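You operate a simulated robot arm through the tools that you are given. There is no shell and no other tool. Be economical: measure what you need, move in short steps, check, and stop when the job is done.

The job below is to be done with a simulated robot arm. You get a single attempt, and the scene is never put back.

## Task
Wipe the grime off the lower tie bar, then oil that patch.
Fine: oil valve off first; use the bar pad, then the oiling pad with the slide oil, and put both back. A coat counts when it lies all over at full strength: go over it till it gets no stronger. What is to be rubbed or washed off counts as gone when no trace of it is left.

The check looks at the end state, three seconds after you hand in, the way a careful person would. Anything else that was tipped, shoved, dropped, spilled or broken makes it a failure.

## Robot
A 6-joint arm with a two-finger parallel gripper on a trunk, on a base that drives. Base frame: it is fixed to the floor where the robot stands at the start and does not move with it; the origin is under the middle of the robot, x ahead of it, y to its left, z up; the surface under the hand at the start is at about z = 0.9. Readings come in m, rad, newtons and seconds.
With the tool pointing down near the work surface it reaches from about 0.14 to 0.78 m from the robot's upright axis, wherever it stands. Its first joint turns from -2.897 to 2.897 rad. Places, roughly: bar pad with black grip (6x8x6 cm) [-1.5, -0.3, 0.8]; oil valve [0.5, 0, 0.9]; oiling pad with red grip (6x8x6 cm) [-1.6, -0.2, 0.8]; outer platen of carriage one [0.3, 1, 1.5]; slide oil tin [-1.75, -0.25, 0.75]. Payload 3.91 kg.
The tool frame sits at the grasp point between the pads (the TCP): z along the fingers, y along the line on which they close. The tips reach 0.03 m beyond it. Largest opening 0.11 m; finger width 0.02, thickness 0.01; the body of the gripper, 0.048 by 0.112 m, starts 0.055 m behind the TCP.
Orientation is that of the tool frame in the base frame, as a unit quaternion [x, y, z, w]. With the fingers straight down and closing along the base's y, the tool's x points along the base's -x, its y along +y and its z along -z.

## Interface
- The arm moves only by the tool nudge_tool. Its argument "rows" is a list that holds one entry, the list of rows, each a list of 7 numbers: the turn, a rotation vector about the base's x, y, z in rad, then the shift along the base's x, y, z in m, then the gripper command, from -1 (shut) to 1 (fully open), values between in proportion. In form: [[[wx, wy, wz, dx, dy, dz, jaw], ...]]. A call has 1 to 12 rows; each row is the pose to reach, as a shift and turn from the pose commanded when the call began. Each row takes 0.2 s and may step no farther than 0.05 m and 0.15 rad from the row before; otherwise, or with a gripper value out of range, the whole call is refused. Where a pose cannot be reached the arm comes as near as it can. A force on the tool above 90 N (or 10 N above the force at the start of the call, whichever is more), or a blocked arm, ends the call early, and 0.2 s more pass. The fingers move at their own pace (about 0.108 m/s each) and stop on an object; they squeeze with about 25 N. The grip force told is the motor's: it shows also when the fingers shut on nothing. Time passes only in rows, and 0.2 s behind the last, so rows that repeat a pose let the fingers close. It gives the time, the measured TCP pose, the force on the tool (base axes), the opening and the grip force at its end, in the units of the frame above (readings bear some noise), with the torque about the TCP (base axes, N m) and any sound that the robot's microphone picked up.
- Cameras (640 x 400 px; columns grow to the right, rows downward): "scene" is now at [-0.0959, 0.0513, 1.365]; the picture's right is [0.56, -0.83, 0.00], its down [-0.04, -0.03, -1.00] and it looks along [0.82, 0.56, -0.05] (base axes); focal length 214 px, centre (320, 200). "wrist" rides on the gripper at [0.077, 0.007, -0.114] in the tool frame; the picture's right is [-0.09, 1.00, 0.00], its down [-0.80, -0.07, -0.59] and it looks along [-0.59, -0.05, 0.80] (tool axes); focal length 270 px, centre (320, 200). There is no depth. A picture from a camera that has moved, and an enlarged one, comes with that camera's place and axes in the base frame and with its lens.
- get_image(camera): a new picture of that camera. It takes no simulated time.
- lift_body(by): slides the trunk up (or, below 0, down) by that many m; the arm and the scene camera ride with it, the base frame stays. It gives what a move gives, with no picture.
- base_move(legs): drives the robot by 1 to 6 legs, each [ahead, left, turn to the left] in m, m and rad, along the robot's own axes; the way and the turn of a leg run together, so that a leg with both is an arc; at most 1.5 m and 3.142 rad a leg. The arm and the cameras ride along, it lands a little off, and it stops where it bumps. It gives what a move gives.
- aim_head(pan, tilt): turns the head with the scene camera to pan (to the left, within 1.501 rad either way) and tilt (down, from -0.506 to 1.204), counted from straight ahead of the robot. It gives what a move gives.
- inspect(camera, box): a new picture of the part [left, top, right, bottom] of that camera's present view, enlarged. It takes no simulated time.
- job_done(): hands the job in; it is judged then, once.

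Go step by step. Nothing tells you exact positions but the pictures and the camera data: compare them with the known pose of the tool, close in by small moves and look again before you grip or let go. The budget is 120 turns and 82 pictures, counting those below and the enlarged ones. Unless the task says otherwise, let go and move clear before handing in, and close with one line.

The tools are called as a command line: name --argument value ..., lists and objects as JSON in quotes. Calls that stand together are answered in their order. nudge_tool: Moves the arm, as the interface text tells. Its arguments: {"type":"object","properties":{"rows":{"type":"array","items":{"type":"array","items":{"type":"array","items":{"type":"number"}}}}},"required":["rows"]} The other tools are called the same way: lift_body (by) slides the trunk up or down; base_move (legs) drives the base; aim_head (pan, tilt) turns the head that bears the scene camera; get_image (camera) takes a picture; inspect (camera, box) takes an enlarged picture of a part of a camera's view; job_done () hands the job in.

At the start:

```text
time: 0.0
position: [0.3164, 0.1684, 0.9998]
tcp_rot: [0.0, 1.0, 0.0, 0.0]
force: [-0.2, 0.7, -0.4]
ft_torque: [0.02, -0.02, 0.01]
gripper_width: 0.1103
grasp_force: 0.0
trunk travel left (down, up): [-0.25, 0.29]
robot x, y, heading: [0.0002, 0.0009, -0.003]
head pan, tilt: [0.599, 0.054]
```

scene: 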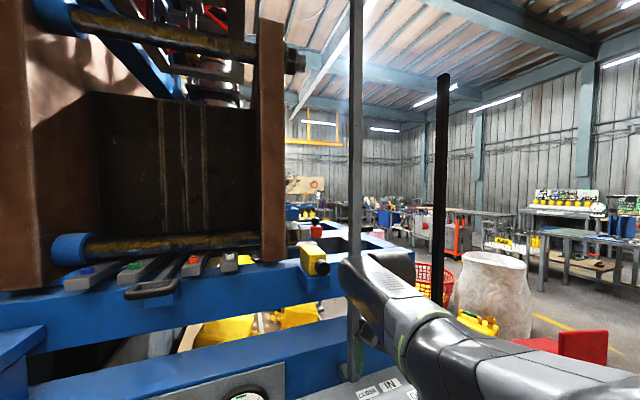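
wrist: 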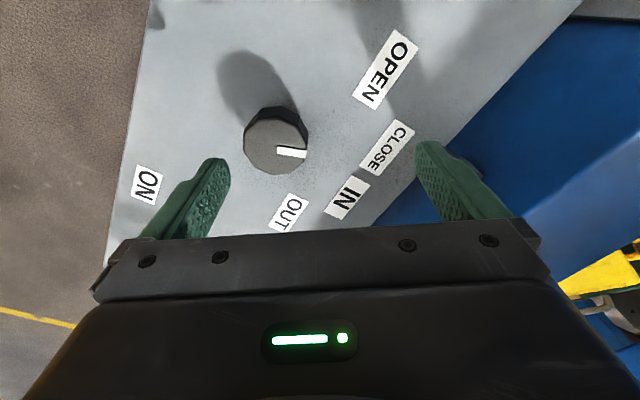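

I see the machine to the left front with tie bars, and a control panel with a knob under the hand. First I look at the panel and around more closely.

aim_head --pan 0.0 --tilt 0.9

get_image --camera "scene"

aim_head --pan 1.2 --tilt 0.2

get_image --camera "scene"

```text
time: 1.2
position: [0.3164, 0.1691, 1.0007]
tcp_rot: [-0.001, 1.0, 0.0, 0.0]
force: [0.0, -0.5, -1.2]
ft_torque: [-0.04, 0.02, 0.01]
gripper_width: 0.1099
grasp_force: 0.1
trunk travel left (down, up): [-0.25, 0.29]
robot x, y, heading: [0.0032, -0.0033, 0.0]
head pan, tilt: [0.0, 0.901]
```

```text
79 pictures are left
camera scene: at [-0.0957, -0.0001, 1.29], right [0.0, -1.0, 0.0], down [-0.78, 0.0, -0.62], along [0.62, 0.0, -0.78], focal length 214 px, centre (320, 200)
```

scene: 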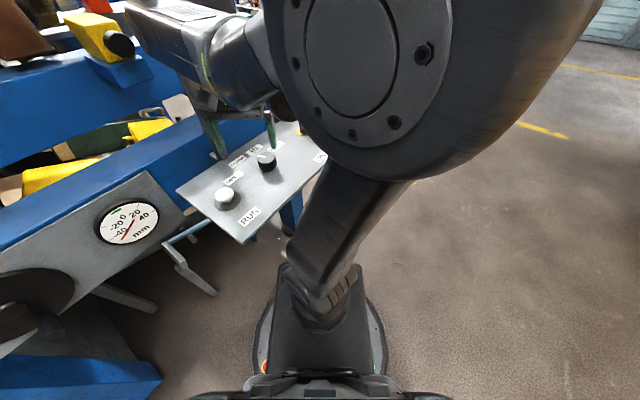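

```text
time: 2.6
position: [0.3158, 0.1682, 1.0003]
tcp_rot: [0.0, 1.0, 0.0, 0.0]
force: [-0.2, -0.2, -0.5]
ft_torque: [-0.01, 0.02, 0.01]
gripper_width: 0.1099
grasp_force: 0.0
trunk travel left (down, up): [-0.25, 0.29]
robot x, y, heading: [0.0005, -0.0021, 0.001]
head pan, tilt: [1.201, 0.201]
```

```text
78 pictures are left
camera scene: at [-0.1375, 0.0867, 1.3515], right [0.93, -0.36, 0.0], down [-0.07, -0.19, -0.98], along [0.35, 0.91, -0.2], focal length 214 px, centre (320, 200)
```

scene: 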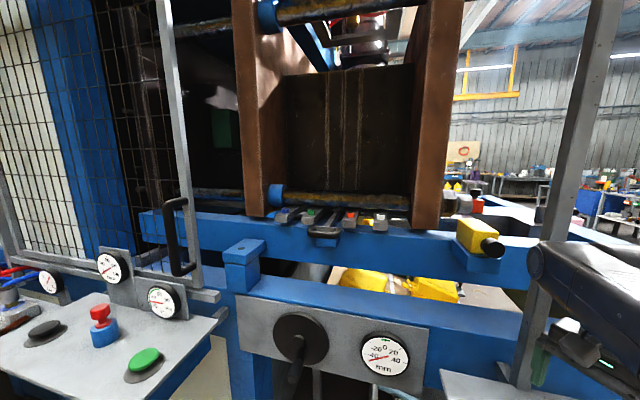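

I see a panel with a dark knob (labels OPEN/CLOSE/IN/OUT/ON) and a white one (RUN). I raise the hand to see the whole panel.

nudge_tool --rows '[[[0, 0, 0, -0.02, -0.02, 0.045, 1], [0, 0, 0, -0.04, -0.04, 0.09, 1], [0, 0, 0, -0.04, -0.04, 0.135, 1], [0, 0, 0, -0.04, -0.04, 0.18, 1]]]'

get_image --camera "wrist"

inspect --camera "scene" --box '[230, 150, 550, 350]'

```text
refused: row 1 steps farther than a row can; nothing moved
```

```text
77 pictures are left
camera wrist: at [0.2391, 0.1752, 1.1128], right [0.09, 1.0, 0.0], down [0.8, -0.07, 0.59], along [0.59, -0.05, -0.8], focal length 270 px, centre (320, 200)
```

wrist: 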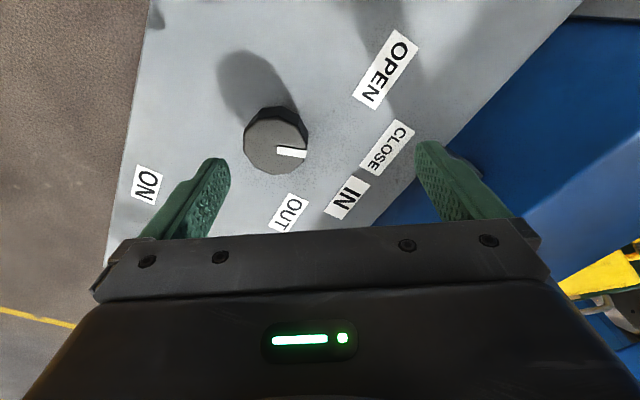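

```text
2.00 times, centred on (390, 250) of scene
camera zoom: at [-0.1375, 0.0867, 1.3515], right [0.93, -0.36, 0.0], down [-0.07, -0.19, -0.98], along [0.35, 0.91, -0.2], focal length 429 px, centre (180, 100)
```

zoom: 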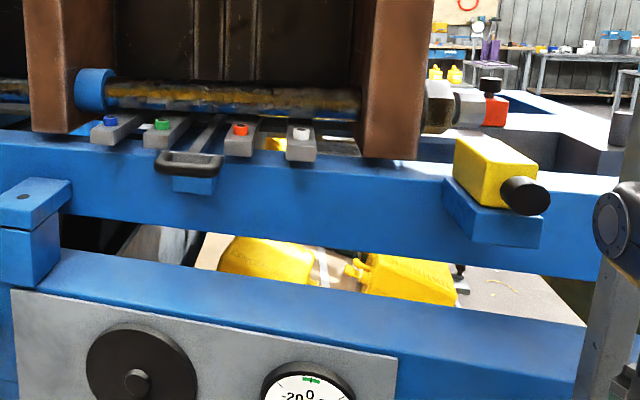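

nudge_tool --rows '[[[0, 0, 0, 0, 0, 0.045, 1], [0, 0, 0, -0.02, -0.02, 0.085, 1], [0, 0, 0, -0.04, -0.04, 0.125, 1], [0, 0, 0, -0.06, -0.04, 0.165, 1], [0, 0, 0, -0.06, -0.04, 0.205, 1]]]'

get_image --camera "wrist"

```text
time: 3.8
position: [0.2595, 0.1285, 1.1557]
tcp_rot: [0.0, 1.0, 0.0, 0.001]
force: [0.3, -0.1, 0.3]
ft_torque: [0.0, 0.0, -0.02]
gripper_width: 0.1101
grasp_force: 0.0
out of reach, approached as far as the arm can: row 4, 5
trunk travel left (down, up): [-0.25, 0.29]
robot x, y, heading: [0.0006, -0.0006, -0.003]
head pan, tilt: [1.201, 0.201]
```

```text
75 pictures are left
camera wrist: at [0.1836, 0.1346, 1.2678], right [0.09, 1.0, 0.0], down [0.8, -0.07, 0.6], along [0.59, -0.05, -0.8], focal length 270 px, centre (320, 200)
```

wrist: 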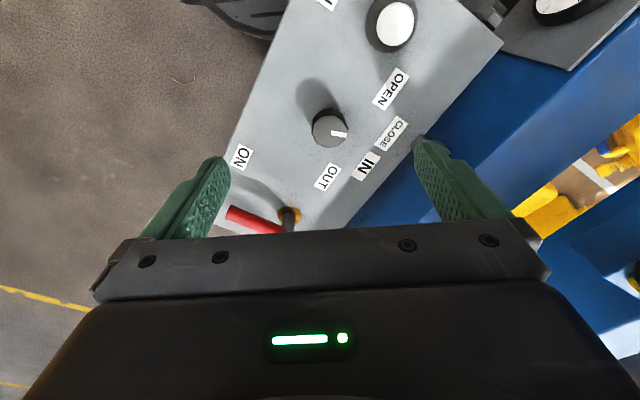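

The red lever at roughly (0.46, 0.06, 0.93) looks like the oil valve. I move the hand a little forward and right to see it and its labels.

nudge_tool --rows '[[[0, 0, 0, 0.04, -0.02, 0, 1], [0, 0, 0, 0.08, -0.04, 0, 1], [0, 0, 0, 0.12, -0.06, 0, 1]]]'

get_image --camera "wrist"

aim_head --pan 0.45 --tilt 0.6

get_image --camera "scene"

```text
time: 4.6
position: [0.3817, 0.0673, 1.1534]
tcp_rot: [0.0, 1.0, -0.001, 0.0]
force: [-2.0, -0.6, -0.8]
ft_torque: [0.0, 0.02, 0.0]
gripper_width: 0.1101
grasp_force: 0.1
trunk travel left (down, up): [-0.25, 0.29]
robot x, y, heading: [0.0015, -0.0023, -0.002]
head pan, tilt: [1.201, 0.201]
```

```text
74 pictures are left
camera wrist: at [0.3041, 0.0739, 1.2664], right [0.09, 1.0, 0.0], down [0.8, -0.07, 0.59], along [0.59, -0.05, -0.8], focal length 270 px, centre (320, 200)
```

wrist: 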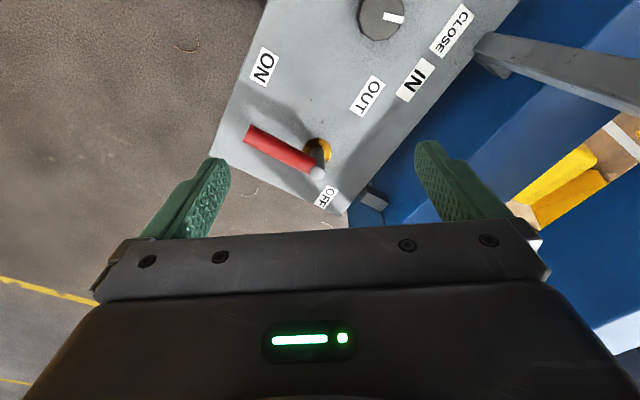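

```text
time: 5.7
position: [0.3804, 0.0685, 1.153]
tcp_rot: [0.0, 1.0, 0.0, 0.001]
force: [1.0, 0.1, 0.6]
ft_torque: [0.01, 0.02, -0.02]
gripper_width: 0.1099
grasp_force: 0.0
trunk travel left (down, up): [-0.25, 0.29]
robot x, y, heading: [0.002, 0.0024, -0.003]
head pan, tilt: [0.45, 0.6]
```

```text
73 pictures are left
camera scene: at [-0.0916, 0.0383, 1.3148], right [0.44, -0.9, 0.0], down [-0.51, -0.25, -0.83], along [0.74, 0.36, -0.56], focal length 214 px, centre (320, 200)
```

scene: 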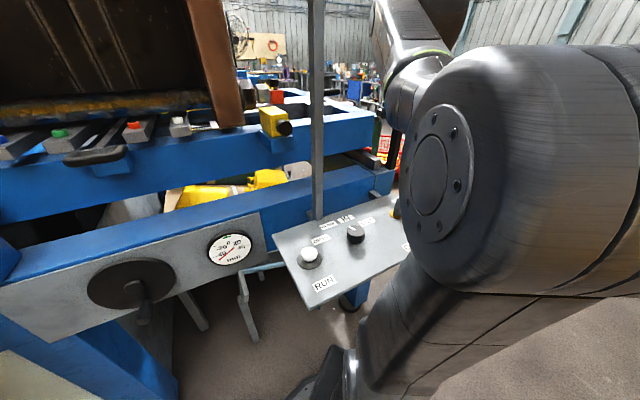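

inspect --camera "wrist" --box '[220, 40, 420, 240]'

```text
2.00 times, centred on (320, 140) of wrist
camera zoom: at [0.3034, 0.0745, 1.2664], right [0.09, 1.0, 0.0], down [0.8, -0.07, 0.59], along [0.59, -0.05, -0.8], focal length 541 px, centre (320, 320)
```

zoom: 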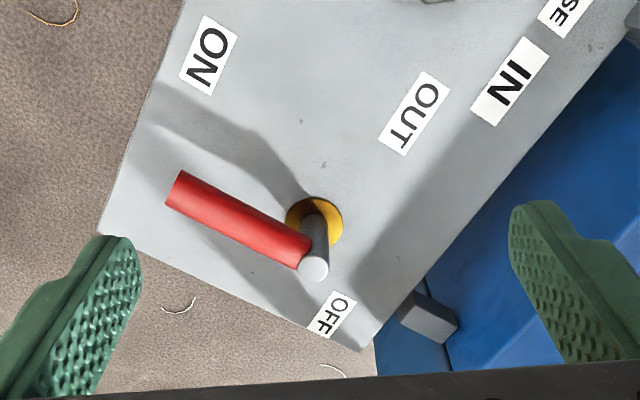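

The valve's stem is at about (0.483, 0.055), with its red lever pointing to the operator side (ON) and OFF at the panel's far end. I shut the fingers and lower them beside the lever.

nudge_tool --rows '[[[0, 0, 0, 0.02, -0.025, 0, -1], [0, 0, 0, 0.035, -0.047, 0, -1], [0, 0, 0, 0.035, -0.047, -0.045, -1], [0, 0, 0, 0.035, -0.047, -0.09, -1], [0, 0, 0, 0.035, -0.047, -0.09, -1]]]'

get_image --camera "wrist"

```text
time: 6.9
position: [0.4174, 0.0192, 1.0635]
tcp_rot: [0.0, 1.0, 0.0, 0.0]
force: [0.5, 0.5, 0.5]
ft_torque: [0.02, -0.03, 0.01]
gripper_width: 0.0001
grasp_force: 24.8
trunk travel left (down, up): [-0.25, 0.29]
robot x, y, heading: [0.0038, -0.0007, -0.007]
head pan, tilt: [0.45, 0.6]
```

```text
71 pictures are left
camera wrist: at [0.3399, 0.0261, 1.1763], right [0.09, 1.0, 0.0], down [0.8, -0.07, 0.59], along [0.59, -0.05, -0.8], focal length 270 px, centre (320, 200)
```

wrist: 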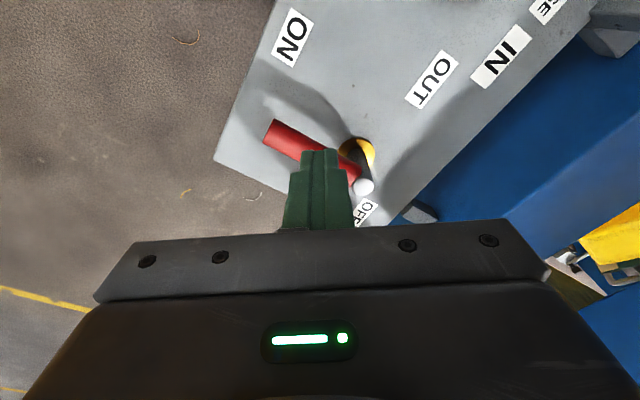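

The estimate agrees from this second view. I go down beside the lever.

nudge_tool --rows '[[[0, 0, 0, 0, 0, -0.04, -1], [0, 0, 0, 0, 0, -0.08, -1], [0, 0, 0, 0, 0, -0.098, -1]]]'

get_image --camera "wrist"

```text
time: 7.7
position: [0.4171, 0.0209, 0.9665]
tcp_rot: [0.001, 1.0, 0.0, 0.001]
force: [0.0, -0.3, 0.1]
ft_torque: [0.01, -0.04, 0.02]
gripper_width: 0.0
grasp_force: 24.6
trunk travel left (down, up): [-0.25, 0.29]
robot x, y, heading: [0.0019, -0.0018, -0.005]
head pan, tilt: [0.45, 0.6]
```

```text
70 pictures are left
camera wrist: at [0.3399, 0.0276, 1.0795], right [0.09, 1.0, 0.0], down [0.8, -0.07, 0.59], along [0.59, -0.05, -0.8], focal length 270 px, centre (320, 200)
```

wrist: 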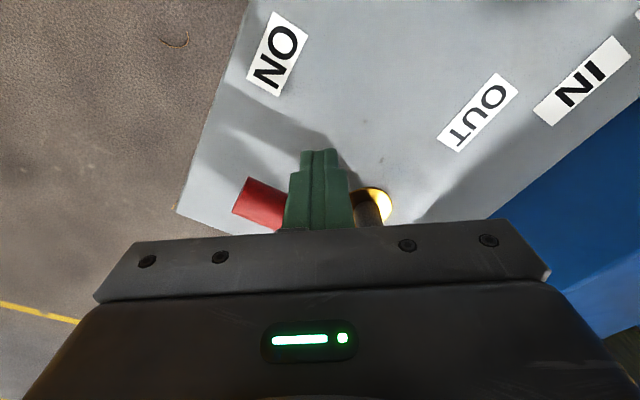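

The fingers are behind the lever; I sweep it round toward OFF.

nudge_tool --rows '[[[0, 0, 0, 0.012, -0.016, 0, -1], [0, 0, 0, 0.027, -0.029, 0, -1], [0, 0, 0, 0.045, -0.037, 0, -1], [0, 0, 0, 0.064, -0.041, 0, -1], [0, 0, 0, 0.084, -0.039, 0, -1], [0, 0, 0, 0.102, -0.033, 0, -1], [0, 0, 0, 0.115, -0.024, 0, -1]]]'

get_image --camera "wrist"

```text
time: 9.3
position: [0.5281, -0.0059, 0.9667]
tcp_rot: [0.001, 1.0, -0.001, -0.001]
force: [-16.0, -9.1, 0.2]
ft_torque: [-0.11, 0.22, 0.05]
gripper_width: 0.0
grasp_force: 25.4
trunk travel left (down, up): [-0.25, 0.29]
robot x, y, heading: [0.0013, -0.0016, -0.001]
head pan, tilt: [0.45, 0.6]
```

```text
69 pictures are left
camera wrist: at [0.4511, 0.0007, 1.08], right [0.09, 1.0, 0.0], down [0.8, -0.07, 0.59], along [0.59, -0.05, -0.81], focal length 270 px, centre (320, 200)
```

wrist: 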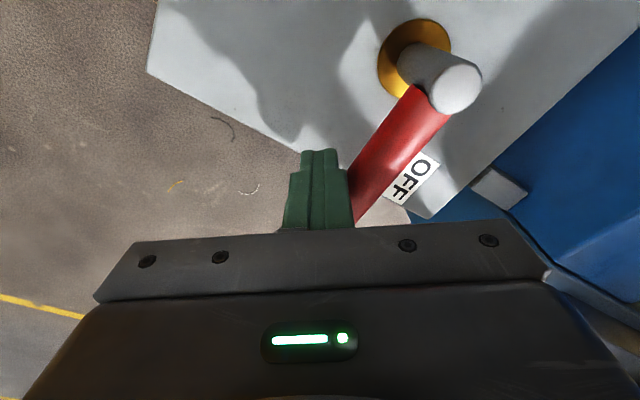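

The lever now lies by OFF and resists at about 18 N. I push a touch more to see whether it's at its stop.

nudge_tool --rows '[[[0, 0, 0, 0.006, 0.008, 0, -1], [0, 0, 0, 0.006, 0.008, 0, -1]]]'

get_image --camera "wrist"

```text
time: 9.9
position: [0.529, -0.006, 0.9668]
tcp_rot: [0.003, 1.0, -0.001, -0.005]
force: [-52.4, -51.8, -14.5]
ft_torque: [-0.9, 0.93, 0.04]
gripper_width: 0.0
grasp_force: 24.6
trunk travel left (down, up): [-0.25, 0.29]
robot x, y, heading: [-0.0001, -0.0034, -0.001]
head pan, tilt: [0.45, 0.6]
```

```text
68 pictures are left
camera wrist: at [0.4537, 0.0022, 1.081], right [0.09, 1.0, 0.0], down [0.81, -0.07, 0.59], along [0.58, -0.06, -0.81], focal length 270 px, centre (320, 200)
```

wrist: 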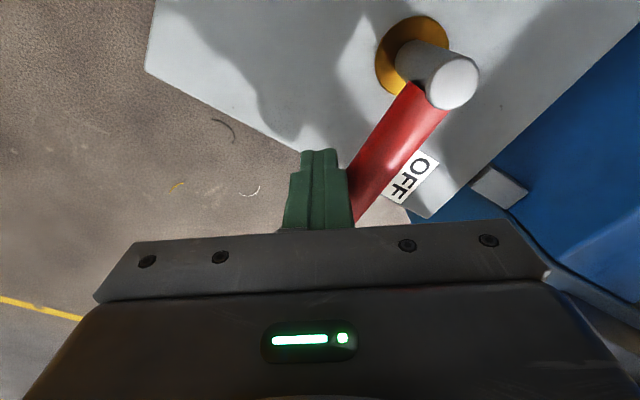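

The lever is hard against its OFF stop. I back off and lift, then look behind for the pads.

nudge_tool --rows '[[[0, 0, 0, -0.015, -0.02, 0, -1], [0, 0, 0, -0.03, -0.035, 0.01, -1], [0, 0, 0, -0.03, -0.035, 0.055, -1], [0, 0, 0, -0.03, -0.035, 0.1, -1], [0, 0, 0, -0.05, -0.035, 0.14, 0], [0, 0, 0, -0.09, -0.035, 0.16, 1]]]'

get_image --camera "wrist"

aim_head --pan 1.3 --tilt 0.3

inspect --camera "scene" --box '[200, 80, 520, 280]'

```text
time: 11.3
position: [0.4486, -0.0325, 1.1254]
tcp_rot: [-0.001, 1.0, -0.001, 0.001]
force: [0.3, 0.0, -0.5]
ft_torque: [0.02, 0.02, 0.0]
gripper_width: 0.11
grasp_force: 0.0
trunk travel left (down, up): [-0.25, 0.29]
robot x, y, heading: [-0.0016, 0.0003, -0.002]
head pan, tilt: [0.45, 0.6]
```

```text
67 pictures are left
camera wrist: at [0.3707, -0.0256, 1.2381], right [0.09, 1.0, 0.0], down [0.8, -0.07, 0.59], along [0.59, -0.05, -0.8], focal length 270 px, centre (320, 200)
```

wrist: 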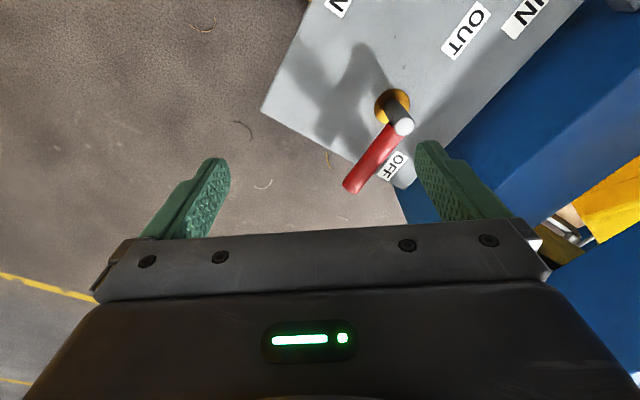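

```text
time: 12.4
position: [0.4484, -0.0321, 1.1249]
tcp_rot: [0.0, 1.0, 0.0, 0.0]
force: [-0.7, 1.0, 0.5]
ft_torque: [0.04, -0.01, 0.01]
gripper_width: 0.11
grasp_force: 0.1
trunk travel left (down, up): [-0.25, 0.29]
robot x, y, heading: [0.0018, -0.0002, -0.002]
head pan, tilt: [1.3, 0.3]
```

```text
2.00 times, centred on (360, 180) of scene
camera zoom: at [-0.1462, 0.0898, 1.3422], right [0.96, -0.27, 0.0], down [-0.08, -0.29, -0.96], along [0.26, 0.92, -0.3], focal length 429 px, centre (240, 240)
```

zoom: 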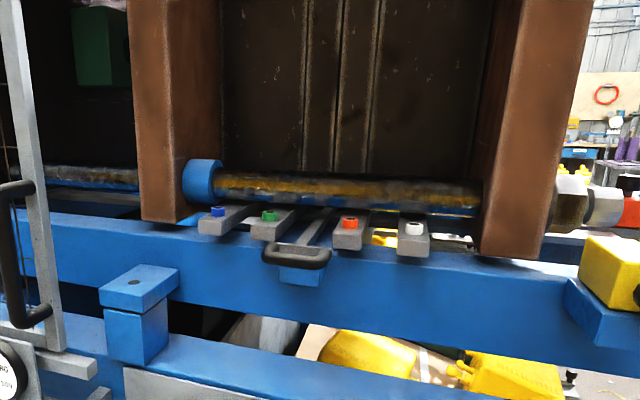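

Next the surroundings: I look to the right before turning, to find the way to the pads behind.

aim_head --pan -1.3 --tilt 0.4

get_image --camera "scene"

nudge_tool --rows '[[[0, 0, 0, -0.045, 0, 0, 1], [0, 0, 0, -0.09, 0, 0, 1], [0, 0, 0, -0.13, 0, 0, 1]]]'

```text
time: 14.8
position: [0.4487, -0.0317, 1.1262]
tcp_rot: [0.0, 1.0, 0.0, 0.0]
force: [0.1, -0.1, 0.7]
ft_torque: [-0.01, -0.06, -0.04]
gripper_width: 0.1098
grasp_force: 0.0
trunk travel left (down, up): [-0.25, 0.29]
robot x, y, heading: [-0.0014, -0.0008, 0.0]
head pan, tilt: [-1.3, 0.4]
```

```text
65 pictures are left
camera scene: at [-0.1464, -0.0895, 1.333], right [-0.96, -0.27, 0.0], down [-0.1, 0.37, -0.92], along [0.25, -0.89, -0.39], focal length 214 px, centre (320, 200)
```

scene: 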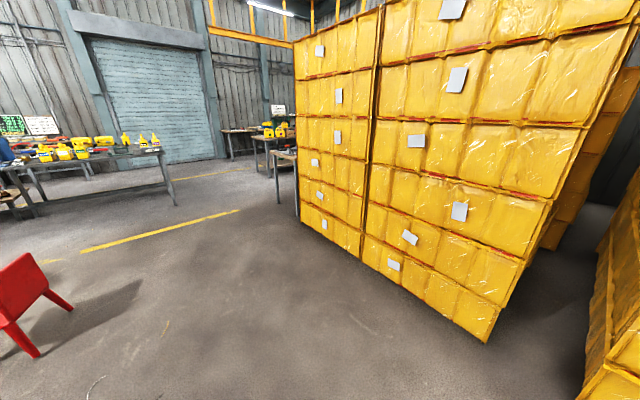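

```text
time: 15.6
position: [0.3191, -0.0308, 1.1263]
tcp_rot: [0.0, 1.0, 0.0, 0.0]
force: [0.2, -0.1, -0.6]
ft_torque: [0.01, 0.02, 0.02]
gripper_width: 0.11
grasp_force: 0.1
trunk travel left (down, up): [-0.25, 0.29]
robot x, y, heading: [0.0007, -0.0004, -0.002]
head pan, tilt: [-1.3, 0.4]
```

Floor to the right is free. I turn right in place toward the back and look.

base_move --legs '[[0, 0, -1.55]]'

aim_head --pan -1.3 --tilt 0.4

get_image --camera "scene"

```text
time: 19.8
position: [-0.0339, -0.3185, 1.1257]
tcp_rot: [0.71, 0.704, 0.0, 0.0]
force: [-0.6, 0.7, 0.2]
ft_torque: [0.01, -0.01, -0.03]
gripper_width: 0.1103
grasp_force: 0.1
trunk travel left (down, up): [-0.25, 0.29]
robot x, y, heading: [-0.0014, 0.0002, -1.578]
head pan, tilt: [-1.3, 0.4]
```

```text
time: 20.4
position: [-0.0331, -0.3174, 1.1254]
tcp_rot: [0.71, 0.704, 0.0, 0.0]
force: [-0.3, -0.4, -0.5]
ft_torque: [0.02, 0.0, -0.03]
gripper_width: 0.1101
grasp_force: 0.0
trunk travel left (down, up): [-0.25, 0.29]
robot x, y, heading: [-0.0014, 0.0001, -1.578]
head pan, tilt: [-1.3, 0.4]
```

```text
64 pictures are left
camera scene: at [-0.0893, 0.1462, 1.3336], right [-0.25, 0.97, 0.0], down [0.37, 0.1, -0.92], along [-0.89, -0.24, -0.38], focal length 214 px, centre (320, 200)
```

scene: 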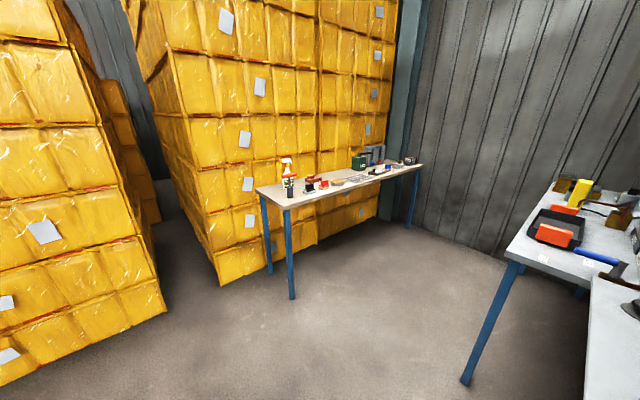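

inspect --camera "scene" --box '[250, 130, 430, 240]'

```text
3.56 times, centred on (340, 185) of scene
camera zoom: at [-0.0893, 0.1462, 1.3336], right [-0.25, 0.97, 0.0], down [0.37, 0.1, -0.92], along [-0.89, -0.24, -0.38], focal length 763 px, centre (249, 253)
```

zoom: 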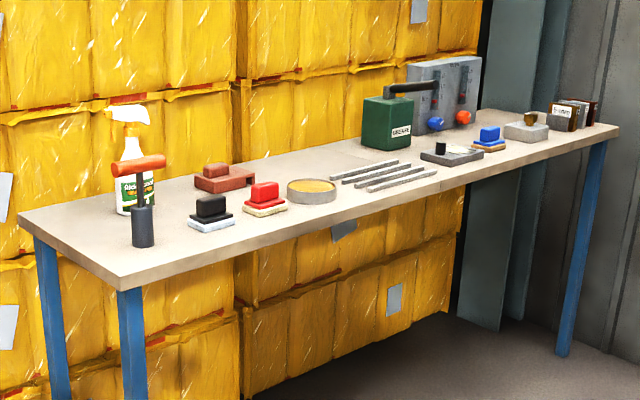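

The bench holds the black-grip pad (~(-1.51,-.32)), red pad (~(-1.65,-.24)) and oil tin (~(-1.77,-.16)); its front edge runs parallel to the machine. I turn to face it and drive up.

base_move --legs '[[0, 0, -0.602], [0.6, -1.196, 0]]'

aim_head --pan 0 --tilt 0.75

get_image --camera "scene"

get_image --camera "wrist"

```text
time: 21.6
position: [-0.0903, -0.3045, 1.1264]
tcp_rot: [0.766, 0.642, 0.0, 0.001]
force: [-0.3, -0.4, 0.3]
ft_torque: [0.0, 0.0, -0.01]
gripper_width: 0.11
grasp_force: 0.0
trunk travel left (down, up): [-0.25, 0.29]
robot x, y, heading: [-0.0031, 0.0035, -1.745]
head pan, tilt: [-1.3, 0.4]
stopped in leg 1: the robot was blocked; the commanded pose is now the measured one
```

```text
time: 23.1
position: [-0.0924, -0.3067, 1.1246]
tcp_rot: [0.767, 0.642, 0.001, -0.001]
force: [0.2, 0.7, -0.1]
ft_torque: [-0.02, 0.02, 0.01]
gripper_width: 0.11
grasp_force: 0.0
trunk travel left (down, up): [-0.25, 0.29]
robot x, y, heading: [-0.0053, 0.0043, -1.748]
head pan, tilt: [0.0, 0.75]
```

```text
62 pictures are left
camera scene: at [-0.0677, 0.1549, 1.3353], right [-0.17, 0.98, 0.0], down [0.36, 0.06, -0.93], along [-0.92, -0.16, -0.37], focal length 214 px, centre (320, 200)
```

scene: 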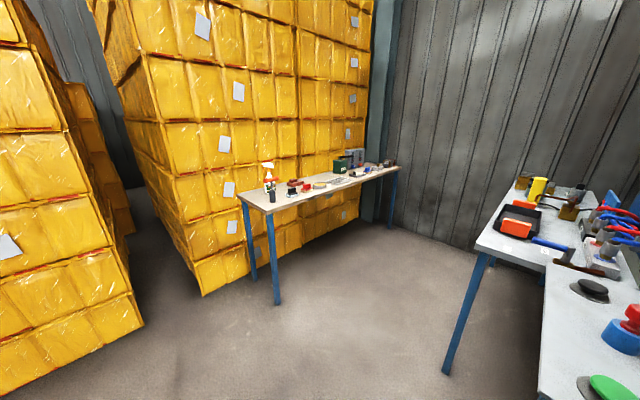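

```text
61 pictures are left
camera wrist: at [-0.0711, -0.2318, 1.2381], right [0.97, -0.26, 0.0], down [-0.21, -0.78, 0.59], along [-0.16, -0.57, -0.81], focal length 270 px, centre (320, 200)
```

wrist: 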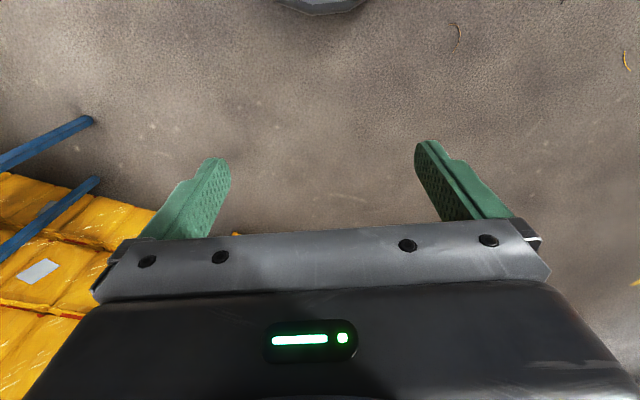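

The turn was blocked because the machine's face is close behind me. I drive away from it first, then turn and go to the bench.

base_move --legs '[[0.3, 0, 0], [0, 0, -0.432], [0.39, -1.276, 0]]'

aim_head --pan 0 --tilt 0.75

```text
time: 32.5
position: [-1.5101, -0.1505, 1.1246]
tcp_rot: [0.883, 0.469, 0.0, 0.0]
force: [-0.5, 0.0, 0.1]
ft_torque: [0.02, -0.02, -0.03]
gripper_width: 0.1102
grasp_force: 0.0
trunk travel left (down, up): [-0.25, 0.29]
robot x, y, heading: [-1.3079, 0.0968, -2.166]
head pan, tilt: [0.0, 0.75]
```

```text
time: 33.1
position: [-1.5097, -0.1513, 1.1249]
tcp_rot: [0.883, 0.47, 0.002, -0.001]
force: [-0.4, 0.5, 0.3]
ft_torque: [0.0, 0.0, -0.01]
gripper_width: 0.1102
grasp_force: 0.0
trunk travel left (down, up): [-0.25, 0.29]
robot x, y, heading: [-1.3052, 0.0986, -2.164]
head pan, tilt: [0.0, 0.75]
```

get_image --camera "scene"

get_image --camera "wrist"

```text
60 pictures are left
camera scene: at [-1.305, 0.2528, 1.3381], right [0.15, 0.99, 0.0], down [0.33, -0.05, -0.94], along [-0.93, 0.14, -0.34], focal length 214 px, centre (320, 200)
```

scene: 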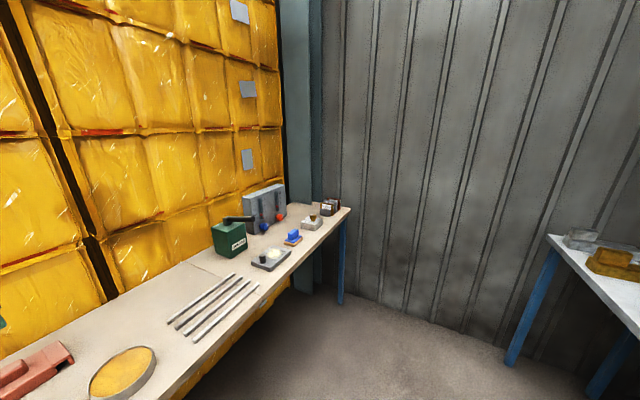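

```text
59 pictures are left
camera wrist: at [-1.462, -0.0912, 1.2379], right [0.78, -0.63, 0.0], down [-0.51, -0.63, 0.59], along [-0.37, -0.46, -0.81], focal length 270 px, centre (320, 200)
```

wrist: 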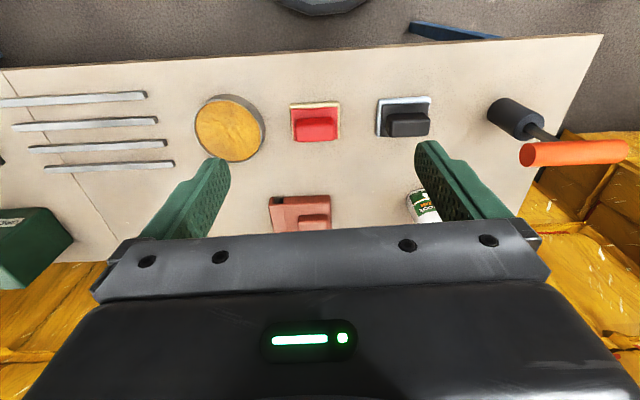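

The pads stand right below the hand. I zoom in to see the shape of grips and the tin.

inspect --camera "wrist" --box '[180, 70, 460, 245]'

aim_head --pan 0.3 --tilt 0.9

get_image --camera "scene"

```text
2.29 times, centred on (320, 158) of wrist
camera zoom: at [-1.462, -0.0912, 1.2379], right [0.78, -0.63, 0.0], down [-0.51, -0.63, 0.59], along [-0.37, -0.46, -0.81], focal length 618 px, centre (320, 297)
```

zoom: 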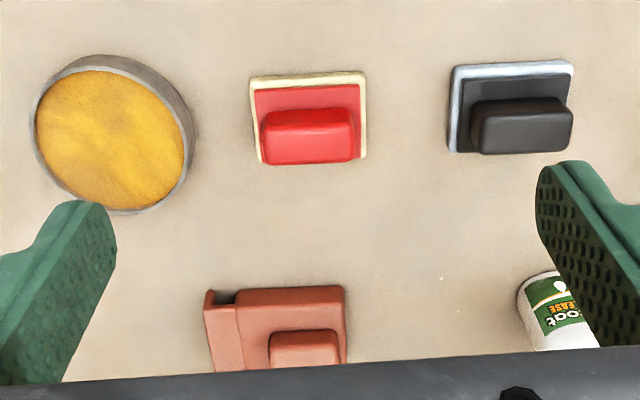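

```text
time: 33.9
position: [-1.5109, -0.1519, 1.1253]
tcp_rot: [0.883, 0.47, 0.002, -0.002]
force: [-0.7, -0.3, 0.9]
ft_torque: [-0.06, -0.01, 0.01]
gripper_width: 0.1103
grasp_force: 0.1
trunk travel left (down, up): [-0.25, 0.29]
robot x, y, heading: [-1.3047, 0.0971, -2.165]
head pan, tilt: [0.3, 0.901]
```

```text
57 pictures are left
camera scene: at [-1.3051, 0.2523, 1.3382], right [0.14, 0.99, 0.0], down [0.33, -0.05, -0.94], along [-0.93, 0.13, -0.34], focal length 214 px, centre (320, 200)
```

scene: 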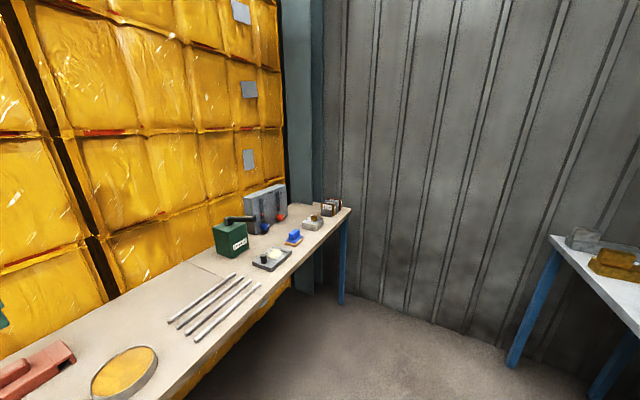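

The table top seems to be at z≈0.78, the black pad's grip near (-1.449, -.29), long side parallel to the edge and to the closing line. A T-handled tool stands about 10 cm further along, so I approach with care.

nudge_tool --rows '[[[0, 0, 0, 0.015, -0.034, 0, 0.7], [0, 0, -0.01, 0.03, -0.068, 0, 0.7], [0, 0, -0.02, 0.045, -0.102, 0, 0.7], [0, 0, -0.025, 0.061, -0.136, 0, 0.7], [0, 0, -0.025, 0.061, -0.136, -0.045, 0.7], [0, 0, -0.025, 0.061, -0.136, -0.09, 0.7]]]'

get_image --camera "wrist"

```text
time: 35.3
position: [-1.4484, -0.282, 1.0368]
tcp_rot: [0.888, 0.459, 0.0, 0.0]
force: [0.0, 0.2, 0.5]
ft_torque: [-0.01, -0.03, 0.01]
gripper_width: 0.0936
grasp_force: 0.0
trunk travel left (down, up): [-0.25, 0.29]
robot x, y, heading: [-1.3061, 0.0987, -2.157]
head pan, tilt: [0.3, 0.901]
```

```text
56 pictures are left
camera wrist: at [-1.3987, -0.2245, 1.1493], right [0.76, -0.65, 0.0], down [-0.52, -0.61, 0.59], along [-0.38, -0.45, -0.81], focal length 270 px, centre (320, 200)
```

wrist: 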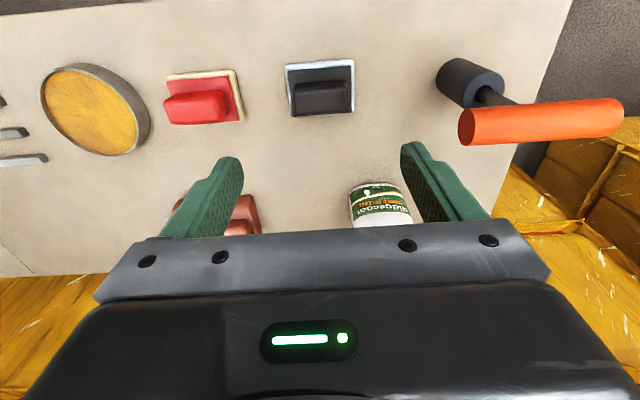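

Triangulated: pad base top z≈0.80, pad centre (-1.453,-.293), yaw matches. I go down to just above the grip and check.

nudge_tool --rows '[[[0, 0, 0, -0.005, -0.011, -0.04, 0.7], [0, 0, 0, -0.005, -0.011, -0.08, 0.7], [0, 0, 0, -0.005, -0.011, -0.12, 0.7], [0, 0, 0, -0.005, -0.011, -0.15, 0.7]]]'

get_image --camera "wrist"

```text
time: 36.3
position: [-1.4552, -0.2951, 0.8856]
tcp_rot: [0.888, 0.459, 0.002, -0.001]
force: [0.2, -0.3, 0.1]
ft_torque: [-0.03, 0.01, -0.02]
gripper_width: 0.0932
grasp_force: 0.0
trunk travel left (down, up): [-0.25, 0.29]
robot x, y, heading: [-1.3059, 0.0961, -2.161]
head pan, tilt: [0.3, 0.901]
```

```text
55 pictures are left
camera wrist: at [-1.4057, -0.237, 0.9974], right [0.76, -0.65, 0.0], down [-0.52, -0.61, 0.59], along [-0.38, -0.45, -0.81], focal length 270 px, centre (320, 200)
```

wrist: 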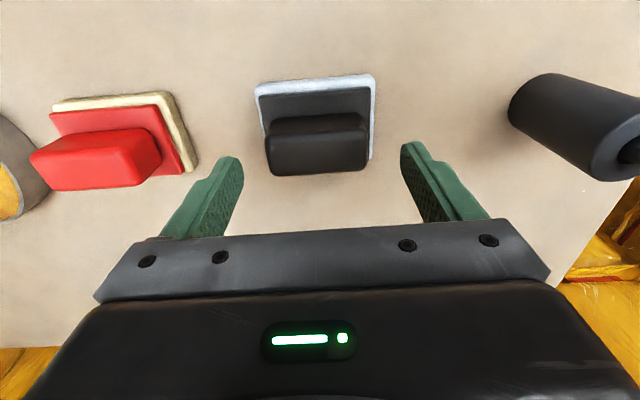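

The grip is centred between the fingers. I go down 4 cm and close.

nudge_tool --rows '[[[0, 0, 0, 0, 0, -0.02, 0.7], [0, 0, 0, 0, 0, -0.04, 0.7], [0, 0, 0, 0, 0, -0.04, -1], [0, 0, 0, 0, 0, -0.04, -1], [0, 0, 0, 0, 0, -0.04, -1]]]'

get_image --camera "wrist"

```text
time: 37.5
position: [-1.4542, -0.2951, 0.8459]
tcp_rot: [0.888, 0.459, 0.001, 0.0]
force: [0.8, -0.2, 0.9]
ft_torque: [0.08, 0.01, 0.04]
gripper_width: 0.0791
grasp_force: 24.9
trunk travel left (down, up): [-0.25, 0.29]
robot x, y, heading: [-1.3056, 0.0953, -2.161]
head pan, tilt: [0.3, 0.901]
```

```text
54 pictures are left
camera wrist: at [-1.4049, -0.2367, 0.9583], right [0.76, -0.65, 0.0], down [-0.52, -0.61, 0.59], along [-0.38, -0.45, -0.81], focal length 270 px, centre (320, 200)
```

wrist: 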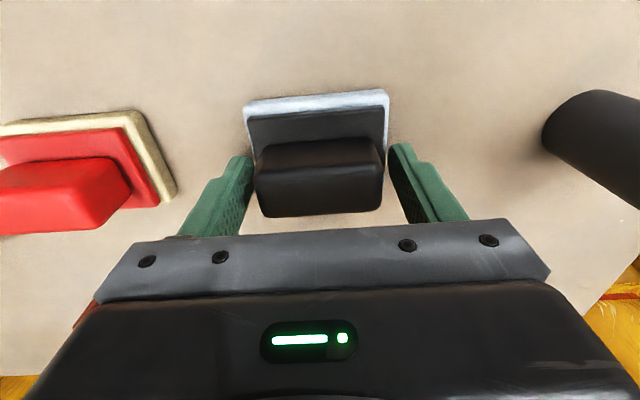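

Width 0.079 means the tips caught the base plate, not the grip. I open, rise 8 mm and close again.

nudge_tool --rows '[[[0, 0, 0, 0, 0, 0, 0.7], [0, 0, 0, 0, 0, 0.008, 0.7], [0, 0, 0, 0, 0, 0.008, -1], [0, 0, 0, 0, 0, 0.008, -1], [0, 0, 0, 0, 0, 0.008, -1]]]'

```text
time: 38.7
position: [-1.4552, -0.296, 0.8524]
tcp_rot: [0.888, 0.459, 0.001, -0.001]
force: [-0.3, -0.1, 0.3]
ft_torque: [0.01, -0.01, -0.01]
gripper_width: 0.0712
grasp_force: 25.3
trunk travel left (down, up): [-0.25, 0.29]
robot x, y, heading: [-1.3041, 0.0981, -2.164]
head pan, tilt: [0.3, 0.901]
```

inspect --camera "wrist" --box '[220, 70, 420, 230]'

```text
2.50 times, centred on (320, 150) of wrist
camera zoom: at [-1.4047, -0.2374, 0.9659], right [0.76, -0.65, 0.0], down [-0.52, -0.61, 0.59], along [-0.38, -0.45, -0.81], focal length 676 px, centre (320, 325)
```

zoom: 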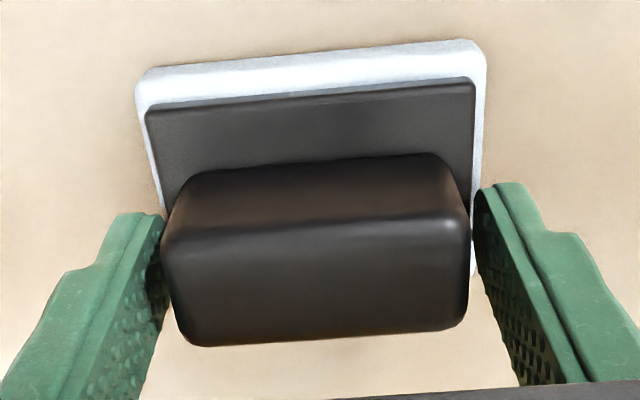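

Probably still the plate; I rise another 9 mm and close.

nudge_tool --rows '[[[0, 0, 0, 0, 0, 0, 0.7], [0, 0, 0, 0, 0, 0.009, 0.7], [0, 0, 0, 0, 0, 0.009, -1], [0, 0, 0, 0, 0, 0.009, -1], [0, 0, 0, 0, 0, 0.009, -1]]]'

inspect --camera "wrist" --box '[220, 70, 420, 230]'

```text
time: 39.9
position: [-1.4549, -0.2968, 0.8619]
tcp_rot: [0.888, 0.46, 0.001, 0.0]
force: [-0.6, -0.4, 3.8]
ft_torque: [-0.06, -0.14, 0.01]
gripper_width: 0.0596
grasp_force: 25.3
trunk travel left (down, up): [-0.25, 0.29]
robot x, y, heading: [-1.309, 0.0981, -2.167]
head pan, tilt: [0.3, 0.901]
```

```text
2.50 times, centred on (320, 150) of wrist
camera zoom: at [-1.4042, -0.2377, 0.9755], right [0.76, -0.65, 0.0], down [-0.52, -0.61, 0.59], along [-0.38, -0.45, -0.81], focal length 676 px, centre (320, 325)
```

zoom: 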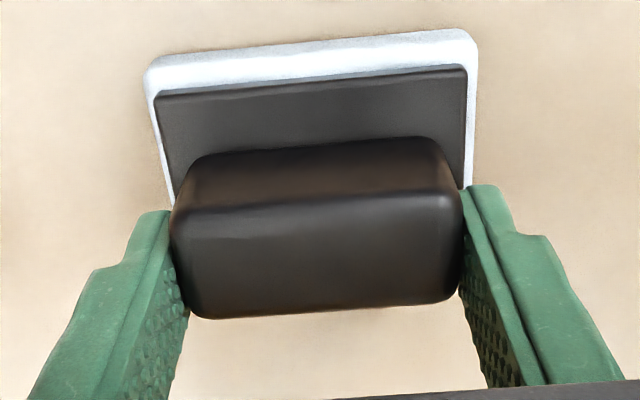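

Now the grip is held (0.0596 wide). I lift it straight up.

nudge_tool --rows '[[[0, 0, 0, 0, 0, 0.03, -1], [0, 0, 0, 0, 0, 0.07, -1], [0, 0, 0, 0, 0, 0.115, -1], [0, 0, 0, 0, 0, 0.16, -1]]]'

get_image --camera "wrist"

aim_head --pan -1.3 --tilt 0.1

aim_head --pan 0.6 --tilt 0.8

get_image --camera "scene"

```text
time: 40.9
position: [-1.4542, -0.2967, 1.0233]
tcp_rot: [0.888, 0.459, 0.001, 0.0]
force: [0.6, 0.1, -0.7]
ft_torque: [-0.01, 0.03, -0.02]
gripper_width: 0.0597
grasp_force: 25.0
trunk travel left (down, up): [-0.25, 0.29]
robot x, y, heading: [-1.307, 0.0925, -2.161]
head pan, tilt: [0.3, 0.901]
```

```text
51 pictures are left
camera wrist: at [-1.4035, -0.2379, 1.1363], right [0.76, -0.65, 0.0], down [-0.52, -0.61, 0.59], along [-0.38, -0.45, -0.81], focal length 270 px, centre (320, 200)
```

wrist: 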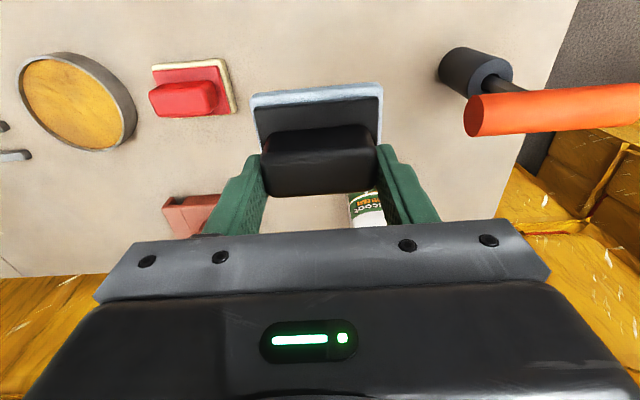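

```text
time: 42.6
position: [-1.4535, -0.2973, 1.0219]
tcp_rot: [0.888, 0.459, 0.001, -0.001]
force: [-0.8, 0.1, -0.9]
ft_torque: [-0.01, 0.0, 0.0]
gripper_width: 0.0596
grasp_force: 25.1
trunk travel left (down, up): [-0.25, 0.29]
robot x, y, heading: [-1.3071, 0.1, -2.162]
head pan, tilt: [-1.3, 0.099]
```

```text
time: 44.5
position: [-1.4527, -0.2967, 1.0233]
tcp_rot: [0.888, 0.459, 0.001, 0.0]
force: [-0.3, 0.1, -0.8]
ft_torque: [0.0, -0.03, 0.04]
gripper_width: 0.0596
grasp_force: 25.1
trunk travel left (down, up): [-0.25, 0.29]
robot x, y, heading: [-1.3038, 0.1003, -2.166]
head pan, tilt: [0.6, 0.799]
```

```text
50 pictures are left
camera scene: at [-1.2122, 0.1583, 1.2979], right [-1.0, -0.01, 0.0], down [-0.01, 0.72, -0.7], along [0.01, -0.7, -0.72], focal length 214 px, centre (320, 200)
```

scene: 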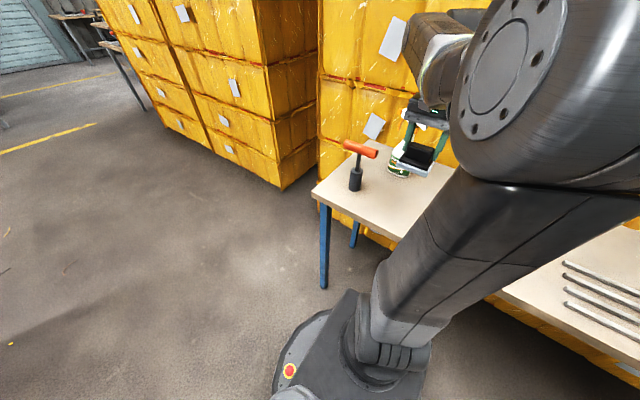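

Head works again and the pad is held. The bar runs parallel to the bench, on the machine side; I pull the arm in, back off, slide along, then turn round to face it.

nudge_tool --rows '[[[0, 0, 0, 0.02, 0.03, 0.02, -1], [0, 0, 0, 0.04, 0.06, 0.05, -1], [0, 0, 0, 0.06, 0.09, 0.08, -1]]]'

base_move --legs '[[-0.25, 0, 0], [0, 0.83, 0], [0, 0, 3.12]]'

aim_head --pan 0.3 --tilt 0.2

get_image --camera "scene"

```text
time: 45.3
position: [-1.3929, -0.2049, 1.0996]
tcp_rot: [0.888, 0.461, 0.003, -0.007]
force: [-0.4, 0.6, -1.0]
ft_torque: [-0.03, 0.05, 0.02]
gripper_width: 0.0591
grasp_force: 25.4
trunk travel left (down, up): [-0.25, 0.29]
robot x, y, heading: [-1.3104, 0.097, -2.156]
head pan, tilt: [0.6, 0.799]
```

```text
time: 58.4
position: [-0.3886, 0.1489, 1.101]
tcp_rot: [-0.455, 0.89, -0.003, -0.002]
force: [-0.7, 0.0, -0.1]
ft_torque: [0.0, 0.0, 0.0]
gripper_width: 0.0598
grasp_force: 24.6
trunk travel left (down, up): [-0.25, 0.29]
robot x, y, heading: [-0.4778, -0.1529, 0.969]
head pan, tilt: [0.6, 0.799]
```

```text
time: 59.4
position: [-0.3889, 0.1487, 1.1017]
tcp_rot: [-0.455, 0.891, -0.003, -0.001]
force: [0.3, -0.7, -0.7]
ft_torque: [0.01, -0.02, 0.03]
gripper_width: 0.0596
grasp_force: 24.9
trunk travel left (down, up): [-0.25, 0.29]
robot x, y, heading: [-0.4786, -0.1516, 0.969]
head pan, tilt: [0.3, 0.201]
```

```text
49 pictures are left
camera scene: at [-0.5497, -0.2055, 1.3514], right [0.95, -0.3, 0.0], down [-0.06, -0.19, -0.98], along [0.29, 0.94, -0.2], focal length 214 px, centre (320, 200)
```

scene: 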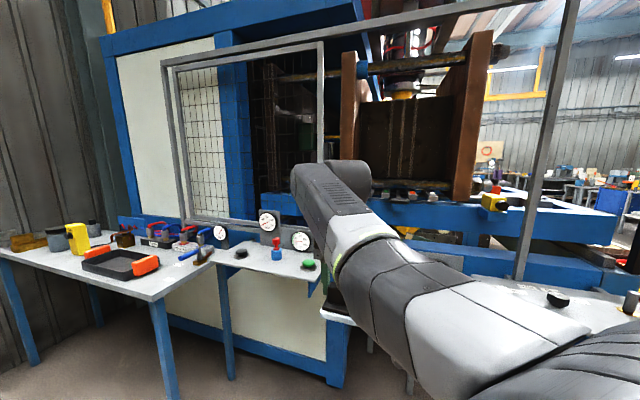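

I'm facing the machine; I close in by 0.38 m and look at the bar again.

base_move --legs '[[0.38, 0, 0]]'

aim_head --pan 0.0 --tilt 0.3

get_image --camera "scene"

get_image --camera "wrist"

```text
time: 61.8
position: [-0.1743, 0.4584, 1.1019]
tcp_rot: [-0.453, 0.891, -0.003, -0.001]
force: [0.3, -0.2, -1.1]
ft_torque: [-0.01, -0.01, 0.0]
gripper_width: 0.0599
grasp_force: 25.0
trunk travel left (down, up): [-0.25, 0.29]
robot x, y, heading: [-0.2684, 0.1574, 0.962]
head pan, tilt: [0.3, 0.201]
```

```text
time: 62.6
position: [-0.1755, 0.459, 1.1013]
tcp_rot: [-0.453, 0.891, -0.003, -0.002]
force: [-0.4, 0.5, -1.3]
ft_torque: [-0.01, -0.02, 0.01]
gripper_width: 0.0597
grasp_force: 25.4
trunk travel left (down, up): [-0.25, 0.29]
robot x, y, heading: [-0.2632, 0.1512, 0.965]
head pan, tilt: [0.0, 0.3]
```

```text
48 pictures are left
camera scene: at [-0.3109, 0.0927, 1.3422], right [0.82, -0.57, 0.0], down [-0.17, -0.24, -0.96], along [0.54, 0.79, -0.3], focal length 214 px, centre (320, 200)
```

scene: 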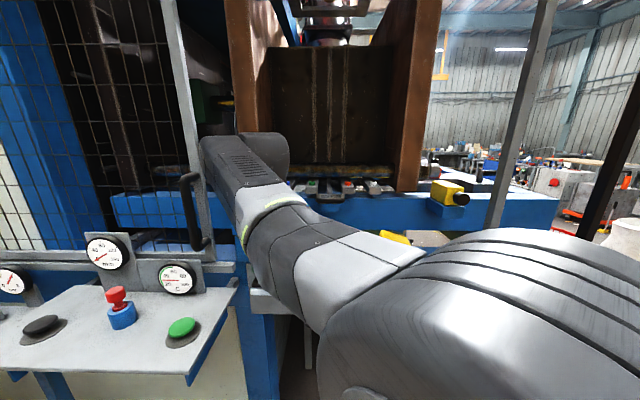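

```text
47 pictures are left
camera wrist: at [-0.2255, 0.4014, 1.2147], right [-0.75, 0.66, 0.0], down [0.53, 0.61, 0.59], along [0.39, 0.44, -0.81], focal length 270 px, centre (320, 200)
```

wrist: 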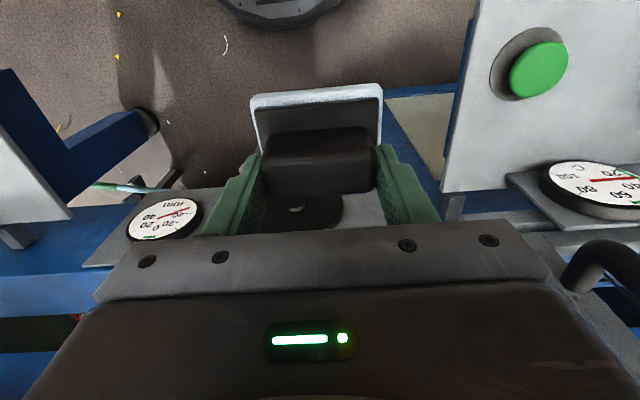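

The bar lies at about n=0.70 m ahead of the start line, z≈1.21, from (.03,.83) to (.37,.60), radius ≈3 cm. I lift the trunk to look at its grime from higher up.

lift_body --by 0.25

aim_head --pan -0.1 --tilt 0.45

get_image --camera "scene"

```text
time: 65.2
position: [-0.1747, 0.4591, 1.3521]
tcp_rot: [-0.453, 0.892, -0.003, -0.001]
force: [0.6, 1.3, -0.9]
ft_torque: [0.02, -0.03, 0.0]
gripper_width: 0.0596
grasp_force: 24.6
trunk travel left (down, up): [-0.5, 0.04]
robot x, y, heading: [-0.2642, 0.1557, 0.963]
head pan, tilt: [0.0, 0.3]
```

```text
time: 65.9
position: [-0.1749, 0.4589, 1.3508]
tcp_rot: [-0.453, 0.891, -0.003, -0.002]
force: [1.0, 0.3, -0.6]
ft_torque: [0.01, 0.05, 0.0]
gripper_width: 0.0595
grasp_force: 24.7
trunk travel left (down, up): [-0.5, 0.04]
robot x, y, heading: [-0.2649, 0.1546, 0.96]
head pan, tilt: [-0.099, 0.45]
```

```text
46 pictures are left
camera scene: at [-0.3045, 0.0859, 1.5783], right [0.76, -0.65, 0.0], down [-0.28, -0.33, -0.9], along [0.58, 0.69, -0.43], focal length 214 px, centre (320, 200)
```

scene: 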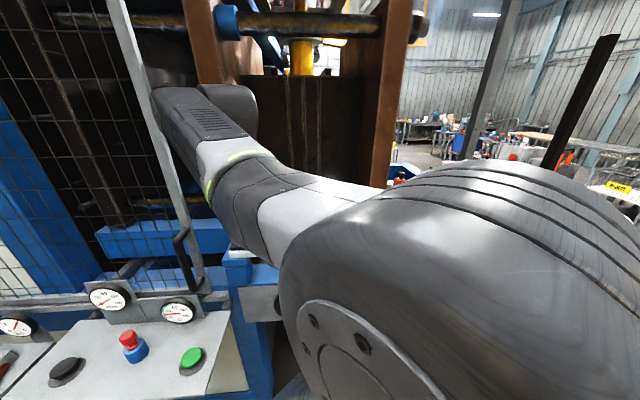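

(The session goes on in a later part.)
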